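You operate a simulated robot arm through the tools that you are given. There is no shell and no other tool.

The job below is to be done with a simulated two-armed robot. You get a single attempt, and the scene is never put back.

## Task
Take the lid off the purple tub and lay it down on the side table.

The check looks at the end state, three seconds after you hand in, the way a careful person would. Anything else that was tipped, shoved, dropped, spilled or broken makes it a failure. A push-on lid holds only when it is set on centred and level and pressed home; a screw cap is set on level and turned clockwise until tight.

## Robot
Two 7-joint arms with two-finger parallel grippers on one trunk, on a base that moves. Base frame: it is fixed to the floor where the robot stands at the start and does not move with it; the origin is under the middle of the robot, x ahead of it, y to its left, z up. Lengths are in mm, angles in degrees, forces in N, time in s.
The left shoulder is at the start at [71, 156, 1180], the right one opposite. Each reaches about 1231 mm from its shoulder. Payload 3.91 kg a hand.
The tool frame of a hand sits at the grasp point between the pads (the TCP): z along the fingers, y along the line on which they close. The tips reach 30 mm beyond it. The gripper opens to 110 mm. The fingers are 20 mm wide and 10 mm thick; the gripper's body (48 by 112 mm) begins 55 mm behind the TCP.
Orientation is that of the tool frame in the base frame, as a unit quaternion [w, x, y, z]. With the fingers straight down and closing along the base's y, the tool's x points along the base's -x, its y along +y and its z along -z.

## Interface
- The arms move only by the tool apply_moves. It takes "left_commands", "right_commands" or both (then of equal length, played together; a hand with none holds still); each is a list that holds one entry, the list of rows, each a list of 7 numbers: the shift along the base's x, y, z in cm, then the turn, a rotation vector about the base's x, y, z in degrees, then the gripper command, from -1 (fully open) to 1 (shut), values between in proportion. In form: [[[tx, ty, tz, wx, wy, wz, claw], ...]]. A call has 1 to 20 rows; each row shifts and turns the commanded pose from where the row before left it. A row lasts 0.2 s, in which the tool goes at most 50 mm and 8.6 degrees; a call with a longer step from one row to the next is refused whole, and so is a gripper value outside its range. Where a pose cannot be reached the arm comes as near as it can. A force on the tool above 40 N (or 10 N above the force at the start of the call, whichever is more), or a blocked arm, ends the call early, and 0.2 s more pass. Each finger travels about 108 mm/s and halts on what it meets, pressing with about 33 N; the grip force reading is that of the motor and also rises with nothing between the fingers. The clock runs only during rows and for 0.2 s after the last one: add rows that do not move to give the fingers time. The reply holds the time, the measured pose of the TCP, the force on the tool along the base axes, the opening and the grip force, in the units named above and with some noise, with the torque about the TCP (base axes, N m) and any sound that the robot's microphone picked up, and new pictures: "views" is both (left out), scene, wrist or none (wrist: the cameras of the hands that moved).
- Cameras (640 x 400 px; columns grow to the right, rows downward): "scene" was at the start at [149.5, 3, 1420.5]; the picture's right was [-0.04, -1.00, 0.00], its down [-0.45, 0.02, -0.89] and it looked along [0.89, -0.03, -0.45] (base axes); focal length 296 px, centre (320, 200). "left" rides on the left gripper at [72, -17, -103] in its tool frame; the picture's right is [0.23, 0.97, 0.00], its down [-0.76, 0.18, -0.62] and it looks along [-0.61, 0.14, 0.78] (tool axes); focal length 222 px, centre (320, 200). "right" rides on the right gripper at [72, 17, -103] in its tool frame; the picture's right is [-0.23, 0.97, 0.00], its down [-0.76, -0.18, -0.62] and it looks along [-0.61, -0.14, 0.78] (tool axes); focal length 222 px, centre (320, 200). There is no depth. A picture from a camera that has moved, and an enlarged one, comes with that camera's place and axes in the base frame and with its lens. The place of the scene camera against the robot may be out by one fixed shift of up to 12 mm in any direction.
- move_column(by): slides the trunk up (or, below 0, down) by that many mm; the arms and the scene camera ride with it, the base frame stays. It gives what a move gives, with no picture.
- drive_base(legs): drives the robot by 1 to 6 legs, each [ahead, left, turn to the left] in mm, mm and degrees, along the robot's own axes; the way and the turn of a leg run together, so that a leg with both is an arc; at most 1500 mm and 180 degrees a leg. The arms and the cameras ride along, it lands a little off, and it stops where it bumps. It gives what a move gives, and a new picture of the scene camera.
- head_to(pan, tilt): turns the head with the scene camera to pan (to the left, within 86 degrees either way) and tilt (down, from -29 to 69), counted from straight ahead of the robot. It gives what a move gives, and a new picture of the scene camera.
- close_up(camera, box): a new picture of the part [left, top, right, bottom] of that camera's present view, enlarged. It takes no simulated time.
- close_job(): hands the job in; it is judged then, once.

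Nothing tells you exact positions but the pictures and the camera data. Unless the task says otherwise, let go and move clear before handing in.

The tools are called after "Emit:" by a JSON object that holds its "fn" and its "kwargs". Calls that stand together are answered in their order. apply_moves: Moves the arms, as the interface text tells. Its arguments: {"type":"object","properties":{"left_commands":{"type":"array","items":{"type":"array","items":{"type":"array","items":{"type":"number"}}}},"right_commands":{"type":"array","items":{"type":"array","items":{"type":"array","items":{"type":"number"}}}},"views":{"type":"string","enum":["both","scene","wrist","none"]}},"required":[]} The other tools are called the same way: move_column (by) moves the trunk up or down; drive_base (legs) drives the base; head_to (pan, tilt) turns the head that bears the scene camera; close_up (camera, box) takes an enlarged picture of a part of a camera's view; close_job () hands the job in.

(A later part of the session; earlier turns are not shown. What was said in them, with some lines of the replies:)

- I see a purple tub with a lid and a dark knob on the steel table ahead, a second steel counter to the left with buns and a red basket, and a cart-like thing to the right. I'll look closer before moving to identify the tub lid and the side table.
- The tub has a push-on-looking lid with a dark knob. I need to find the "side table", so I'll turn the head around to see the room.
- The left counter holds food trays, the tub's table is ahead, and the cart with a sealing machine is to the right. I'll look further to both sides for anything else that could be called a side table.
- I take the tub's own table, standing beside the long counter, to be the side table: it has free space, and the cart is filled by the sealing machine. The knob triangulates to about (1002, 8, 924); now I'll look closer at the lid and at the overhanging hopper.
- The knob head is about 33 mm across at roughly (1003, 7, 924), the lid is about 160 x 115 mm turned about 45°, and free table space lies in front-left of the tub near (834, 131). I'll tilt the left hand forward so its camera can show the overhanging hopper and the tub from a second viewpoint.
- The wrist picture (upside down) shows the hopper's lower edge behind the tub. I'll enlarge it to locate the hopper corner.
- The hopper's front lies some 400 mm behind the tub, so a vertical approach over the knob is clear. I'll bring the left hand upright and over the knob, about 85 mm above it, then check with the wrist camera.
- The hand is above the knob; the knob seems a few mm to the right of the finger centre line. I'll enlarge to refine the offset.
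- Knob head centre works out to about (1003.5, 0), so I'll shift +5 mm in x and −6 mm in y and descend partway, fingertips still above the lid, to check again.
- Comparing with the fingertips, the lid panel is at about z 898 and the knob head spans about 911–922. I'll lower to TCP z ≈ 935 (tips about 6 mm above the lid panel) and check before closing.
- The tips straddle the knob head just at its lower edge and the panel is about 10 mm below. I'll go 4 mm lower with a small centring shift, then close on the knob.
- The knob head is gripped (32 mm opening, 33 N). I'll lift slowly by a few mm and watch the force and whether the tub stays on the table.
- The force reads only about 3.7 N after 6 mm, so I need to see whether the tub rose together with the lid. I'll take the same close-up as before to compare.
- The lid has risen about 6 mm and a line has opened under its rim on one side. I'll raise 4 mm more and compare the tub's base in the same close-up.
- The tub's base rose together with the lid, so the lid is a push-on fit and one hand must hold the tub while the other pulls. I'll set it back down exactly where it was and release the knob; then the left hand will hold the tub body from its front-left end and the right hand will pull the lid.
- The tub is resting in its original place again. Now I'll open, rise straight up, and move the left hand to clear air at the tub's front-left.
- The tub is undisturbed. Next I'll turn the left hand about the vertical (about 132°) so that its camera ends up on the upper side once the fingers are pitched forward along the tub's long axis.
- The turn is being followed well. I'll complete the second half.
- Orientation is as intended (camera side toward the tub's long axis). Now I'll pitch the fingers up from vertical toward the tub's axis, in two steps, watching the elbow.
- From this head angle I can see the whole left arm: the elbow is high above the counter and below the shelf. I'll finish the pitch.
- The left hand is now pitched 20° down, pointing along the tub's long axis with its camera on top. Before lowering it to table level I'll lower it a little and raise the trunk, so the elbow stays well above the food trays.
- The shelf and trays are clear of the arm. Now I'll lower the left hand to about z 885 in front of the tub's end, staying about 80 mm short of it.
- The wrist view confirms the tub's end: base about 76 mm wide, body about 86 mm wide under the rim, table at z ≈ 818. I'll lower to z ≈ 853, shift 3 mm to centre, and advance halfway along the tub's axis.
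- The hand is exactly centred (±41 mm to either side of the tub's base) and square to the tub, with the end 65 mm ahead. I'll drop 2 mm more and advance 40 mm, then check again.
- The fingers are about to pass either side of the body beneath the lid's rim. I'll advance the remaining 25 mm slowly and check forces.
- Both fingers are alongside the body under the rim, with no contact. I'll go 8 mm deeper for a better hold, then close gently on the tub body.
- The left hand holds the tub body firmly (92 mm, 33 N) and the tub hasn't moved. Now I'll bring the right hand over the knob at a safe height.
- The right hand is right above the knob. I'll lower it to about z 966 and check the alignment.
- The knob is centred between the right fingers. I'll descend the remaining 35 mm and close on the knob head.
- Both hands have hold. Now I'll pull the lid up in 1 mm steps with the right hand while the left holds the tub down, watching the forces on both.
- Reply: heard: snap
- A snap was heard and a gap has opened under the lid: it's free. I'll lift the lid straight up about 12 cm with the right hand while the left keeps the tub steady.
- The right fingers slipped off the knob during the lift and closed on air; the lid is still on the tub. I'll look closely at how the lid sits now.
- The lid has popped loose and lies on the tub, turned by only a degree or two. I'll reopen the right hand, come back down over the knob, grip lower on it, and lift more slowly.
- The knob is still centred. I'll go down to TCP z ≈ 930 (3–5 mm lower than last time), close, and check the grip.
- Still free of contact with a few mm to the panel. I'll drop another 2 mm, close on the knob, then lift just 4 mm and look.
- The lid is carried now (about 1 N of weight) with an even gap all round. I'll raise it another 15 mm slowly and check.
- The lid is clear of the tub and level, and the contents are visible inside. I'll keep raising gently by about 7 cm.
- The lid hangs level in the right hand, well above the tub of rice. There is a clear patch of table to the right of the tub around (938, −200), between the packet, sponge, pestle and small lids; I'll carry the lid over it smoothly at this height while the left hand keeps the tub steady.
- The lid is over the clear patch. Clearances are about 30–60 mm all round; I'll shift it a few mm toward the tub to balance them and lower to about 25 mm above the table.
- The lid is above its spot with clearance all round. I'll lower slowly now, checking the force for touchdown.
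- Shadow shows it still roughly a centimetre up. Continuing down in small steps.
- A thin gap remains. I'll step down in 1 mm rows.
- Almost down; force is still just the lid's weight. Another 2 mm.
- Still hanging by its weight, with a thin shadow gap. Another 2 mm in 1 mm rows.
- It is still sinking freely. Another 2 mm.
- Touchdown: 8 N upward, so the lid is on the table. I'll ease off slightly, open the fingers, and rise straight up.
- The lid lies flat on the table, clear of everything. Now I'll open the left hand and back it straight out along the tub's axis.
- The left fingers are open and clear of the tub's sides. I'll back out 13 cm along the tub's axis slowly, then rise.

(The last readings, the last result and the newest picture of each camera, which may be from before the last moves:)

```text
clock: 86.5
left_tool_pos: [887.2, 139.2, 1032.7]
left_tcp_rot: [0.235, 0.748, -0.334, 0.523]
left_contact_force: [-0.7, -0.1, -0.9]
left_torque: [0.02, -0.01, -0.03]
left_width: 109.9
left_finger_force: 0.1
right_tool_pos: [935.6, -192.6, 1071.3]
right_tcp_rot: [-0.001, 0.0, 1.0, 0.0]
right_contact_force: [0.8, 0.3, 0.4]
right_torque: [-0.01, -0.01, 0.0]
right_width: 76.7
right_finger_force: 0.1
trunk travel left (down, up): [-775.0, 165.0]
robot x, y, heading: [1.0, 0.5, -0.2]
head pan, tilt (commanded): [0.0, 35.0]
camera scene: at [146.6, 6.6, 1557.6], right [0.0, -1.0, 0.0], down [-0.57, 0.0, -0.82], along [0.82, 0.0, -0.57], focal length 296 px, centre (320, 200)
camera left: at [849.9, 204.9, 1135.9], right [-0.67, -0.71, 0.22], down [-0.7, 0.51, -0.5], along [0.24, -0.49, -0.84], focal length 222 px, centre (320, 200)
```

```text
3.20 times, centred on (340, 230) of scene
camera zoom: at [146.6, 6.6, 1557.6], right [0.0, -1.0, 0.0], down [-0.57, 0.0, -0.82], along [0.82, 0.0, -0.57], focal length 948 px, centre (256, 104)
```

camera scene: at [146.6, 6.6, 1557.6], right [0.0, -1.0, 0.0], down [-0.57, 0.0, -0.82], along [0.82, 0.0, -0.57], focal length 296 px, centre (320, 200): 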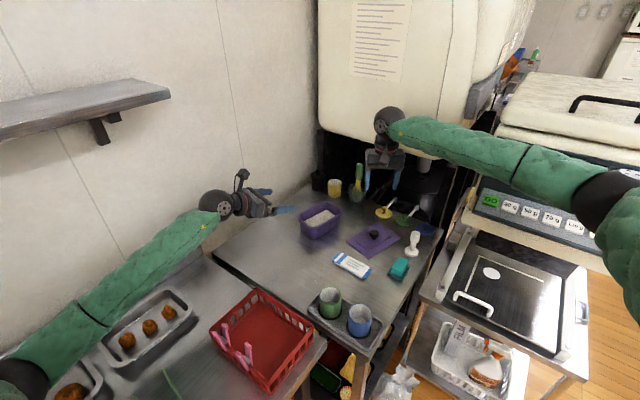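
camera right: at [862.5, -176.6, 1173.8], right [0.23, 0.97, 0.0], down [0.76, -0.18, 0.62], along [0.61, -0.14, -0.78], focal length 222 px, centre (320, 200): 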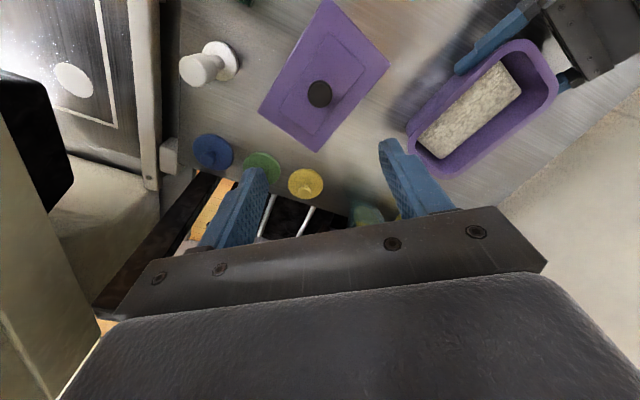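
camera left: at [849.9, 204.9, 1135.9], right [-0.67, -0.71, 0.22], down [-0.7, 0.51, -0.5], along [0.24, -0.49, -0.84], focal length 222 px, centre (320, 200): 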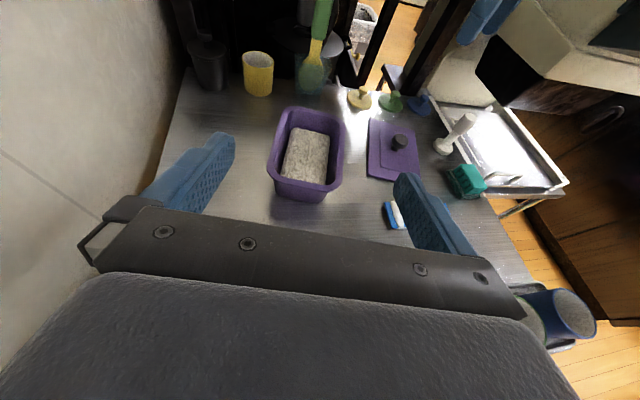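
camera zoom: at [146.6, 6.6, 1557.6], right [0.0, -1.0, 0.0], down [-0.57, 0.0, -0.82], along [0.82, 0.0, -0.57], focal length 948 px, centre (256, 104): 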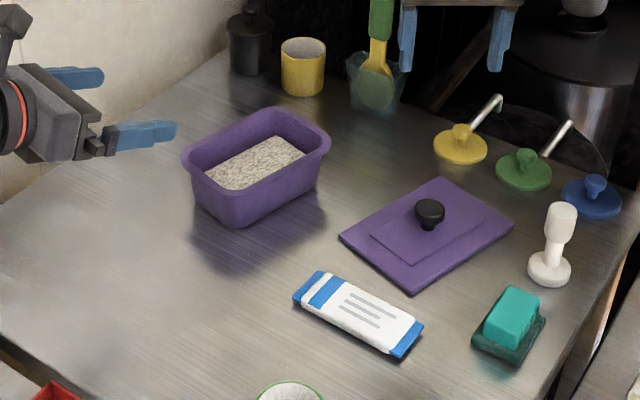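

The tub stands upright and undisturbed with its rice, and the lid lies flat on the table with nothing else touched. I'll move the right hand back to its side and check the rest of the counter before handing in.

Emit:
{"fn": "apply_moves", "kwargs": {"right_commands": [[[-1, -0.6, 2, 0, 0, 0, -0.4], [-3.3, -2.0, 2, 0, 0, 0, -0.4], [-3.3, -2.0, 2, 0, 0, 0, -0.4], [-3.3, -2.0, 2, 0, 0, 0, -0.4], [-3.3, -2.0, 2, 0, 0, 0, -0.4], [-3.3, -2.0, 2, 0, 0, 0, -0.4], [-3.3, -2.0, 2, 0, 0, 0, -0.4], [-3.3, -2.0, 1, 0, 0, 0, -0.4], [-3.3, -2.0, 0, 0, 0, 0, -0.4], [0, 0, 0, 0, 0, 0, -0.4]]], "views": "scene"}}

Emit:
{"fn": "head_to", "kwargs": {"pan": 45, "tilt": 40}}

Emit:
{"fn": "head_to", "kwargs": {"pan": -10, "tilt": 35}}

Emit:
{"fn": "close_up", "kwargs": {"camera": "scene", "box": [180, 150, 420, 310]}}

```text
clock: 88.7
left_tool_pos: [887.6, 138.8, 1031.3]
left_tcp_rot: [0.235, 0.748, -0.333, 0.523]
left_contact_force: [-0.1, 0.1, -0.6]
left_torque: [-0.02, 0.01, -0.02]
left_width: 109.9
left_finger_force: 0.1
right_tool_pos: [661.9, -360.3, 1221.6]
right_tcp_rot: [0.0, 0.0, 1.0, 0.0]
right_contact_force: [0.2, -0.1, 0.4]
right_torque: [-0.01, 0.04, 0.02]
right_width: 77.0
right_finger_force: 0.1
trunk travel left (down, up): [-775.0, 165.0]
robot x, y, heading: [-4.0, -0.3, 0.1]
head pan, tilt (commanded): [0.0, 35.0]
camera scene: at [147.3, 7.3, 1557.6], right [0.0, -1.0, 0.0], down [-0.57, 0.0, -0.82], along [0.82, 0.0, -0.57], focal length 296 px, centre (320, 200)
```

scene: 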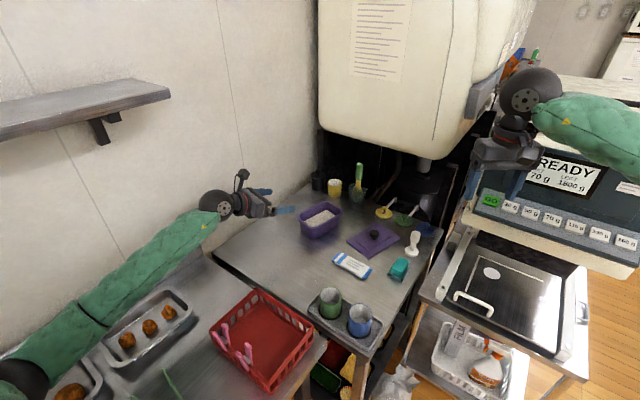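

```text
clock: 89.8
left_tool_pos: [887.2, 139.1, 1033.1]
left_tcp_rot: [0.234, 0.748, -0.334, 0.523]
left_contact_force: [0.6, -0.5, 0.6]
left_torque: [-0.01, 0.0, 0.02]
left_width: 110.1
left_finger_force: 0.1
right_tool_pos: [661.9, -361.1, 1222.8]
right_tcp_rot: [-0.001, 0.0, 1.0, 0.0]
right_contact_force: [-0.4, 0.4, 0.0]
right_torque: [0.0, 0.0, -0.01]
right_width: 76.9
right_finger_force: 0.1
trunk travel left (down, up): [-775.0, 165.0]
robot x, y, heading: [3.2, 0.1, -0.3]
head pan, tilt (commanded): [45.0, 40.0]
camera scene: at [118.3, 66.4, 1550.1], right [0.71, -0.71, 0.0], down [-0.46, -0.45, -0.77], along [0.54, 0.54, -0.64], focal length 296 px, centre (320, 200)
```

scene: 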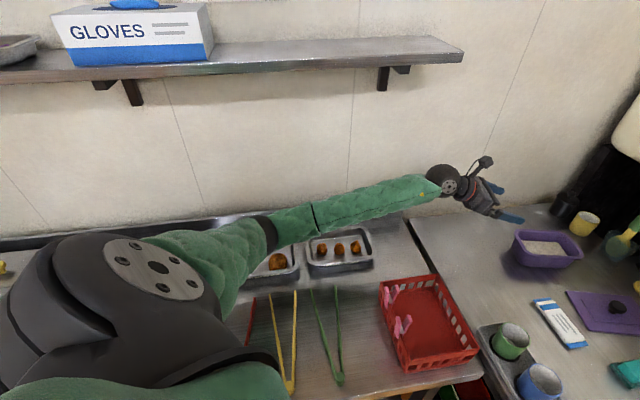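

```text
clock: 91.1
left_tool_pos: [886.4, 139.4, 1033.5]
left_tcp_rot: [0.235, 0.748, -0.334, 0.523]
left_contact_force: [0.2, -0.6, -0.7]
left_torque: [0.0, -0.01, 0.01]
left_width: 110.0
left_finger_force: 0.1
right_tool_pos: [661.5, -359.9, 1222.3]
right_tcp_rot: [0.0, 0.0, 1.0, 0.001]
right_contact_force: [0.1, 0.0, -0.4]
right_torque: [-0.02, 0.01, 0.0]
right_width: 77.3
right_finger_force: 0.1
trunk travel left (down, up): [-775.0, 165.0]
robot x, y, heading: [3.3, 0.1, -0.0]
head pan, tilt (commanded): [-10.0, 35.0]
camera scene: at [144.7, -8.9, 1557.7], right [-0.17, -0.98, 0.0], down [-0.57, 0.1, -0.82], along [0.81, -0.14, -0.57], focal length 296 px, centre (320, 200)
```

scene: 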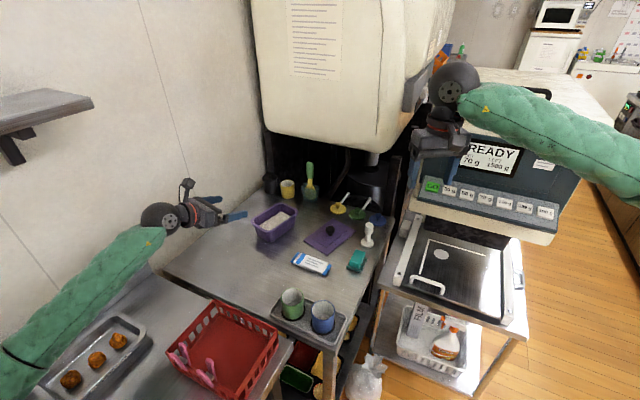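

```text
2.50 times, centred on (300, 230) of scene
camera zoom: at [144.7, -8.9, 1557.7], right [-0.17, -0.98, 0.0], down [-0.57, 0.1, -0.82], along [0.81, -0.14, -0.57], focal length 740 px, centre (370, 125)
```

zoom: 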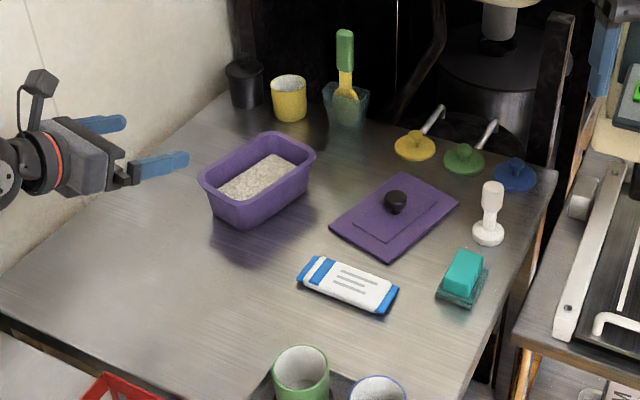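

The open tub stands where it was with its rice inside. The lid lies flat on the table clear of everything, both hands are empty and clear, and the counter items are undisturbed. I'm handing the job in.

Emit:
{"fn": "close_job", "kwargs": {}}

```text
The job is handed in.
```

The lid is off the purple tub and lying flat, knob up, on the steel table the tub stands on. I took that table to be the side table, since nothing in the scene was labelled as one and the cart to the right is filled by the sealing machine.

- **How it came off:** The lid was a tight push-on fit, and my first pull lifted the whole tub about 10 mm. I set it back in the same spot, held the tub with the left hand and pulled the lid with the right until it snapped free.
- **One slip:** Just after the snap the right fingers slipped off the knob. The lid dropped a few millimetres back onto the tub, loose. I gripped it lower and lifted it off cleanly.
- **End state:** In the last pictures the tub is upright in its place with the rice inside. Nothing else on the table or the counter looks moved. Both hands are empty and clear.

The trunk is still raised 150 mm, which I did to keep the left elbow above the food trays.
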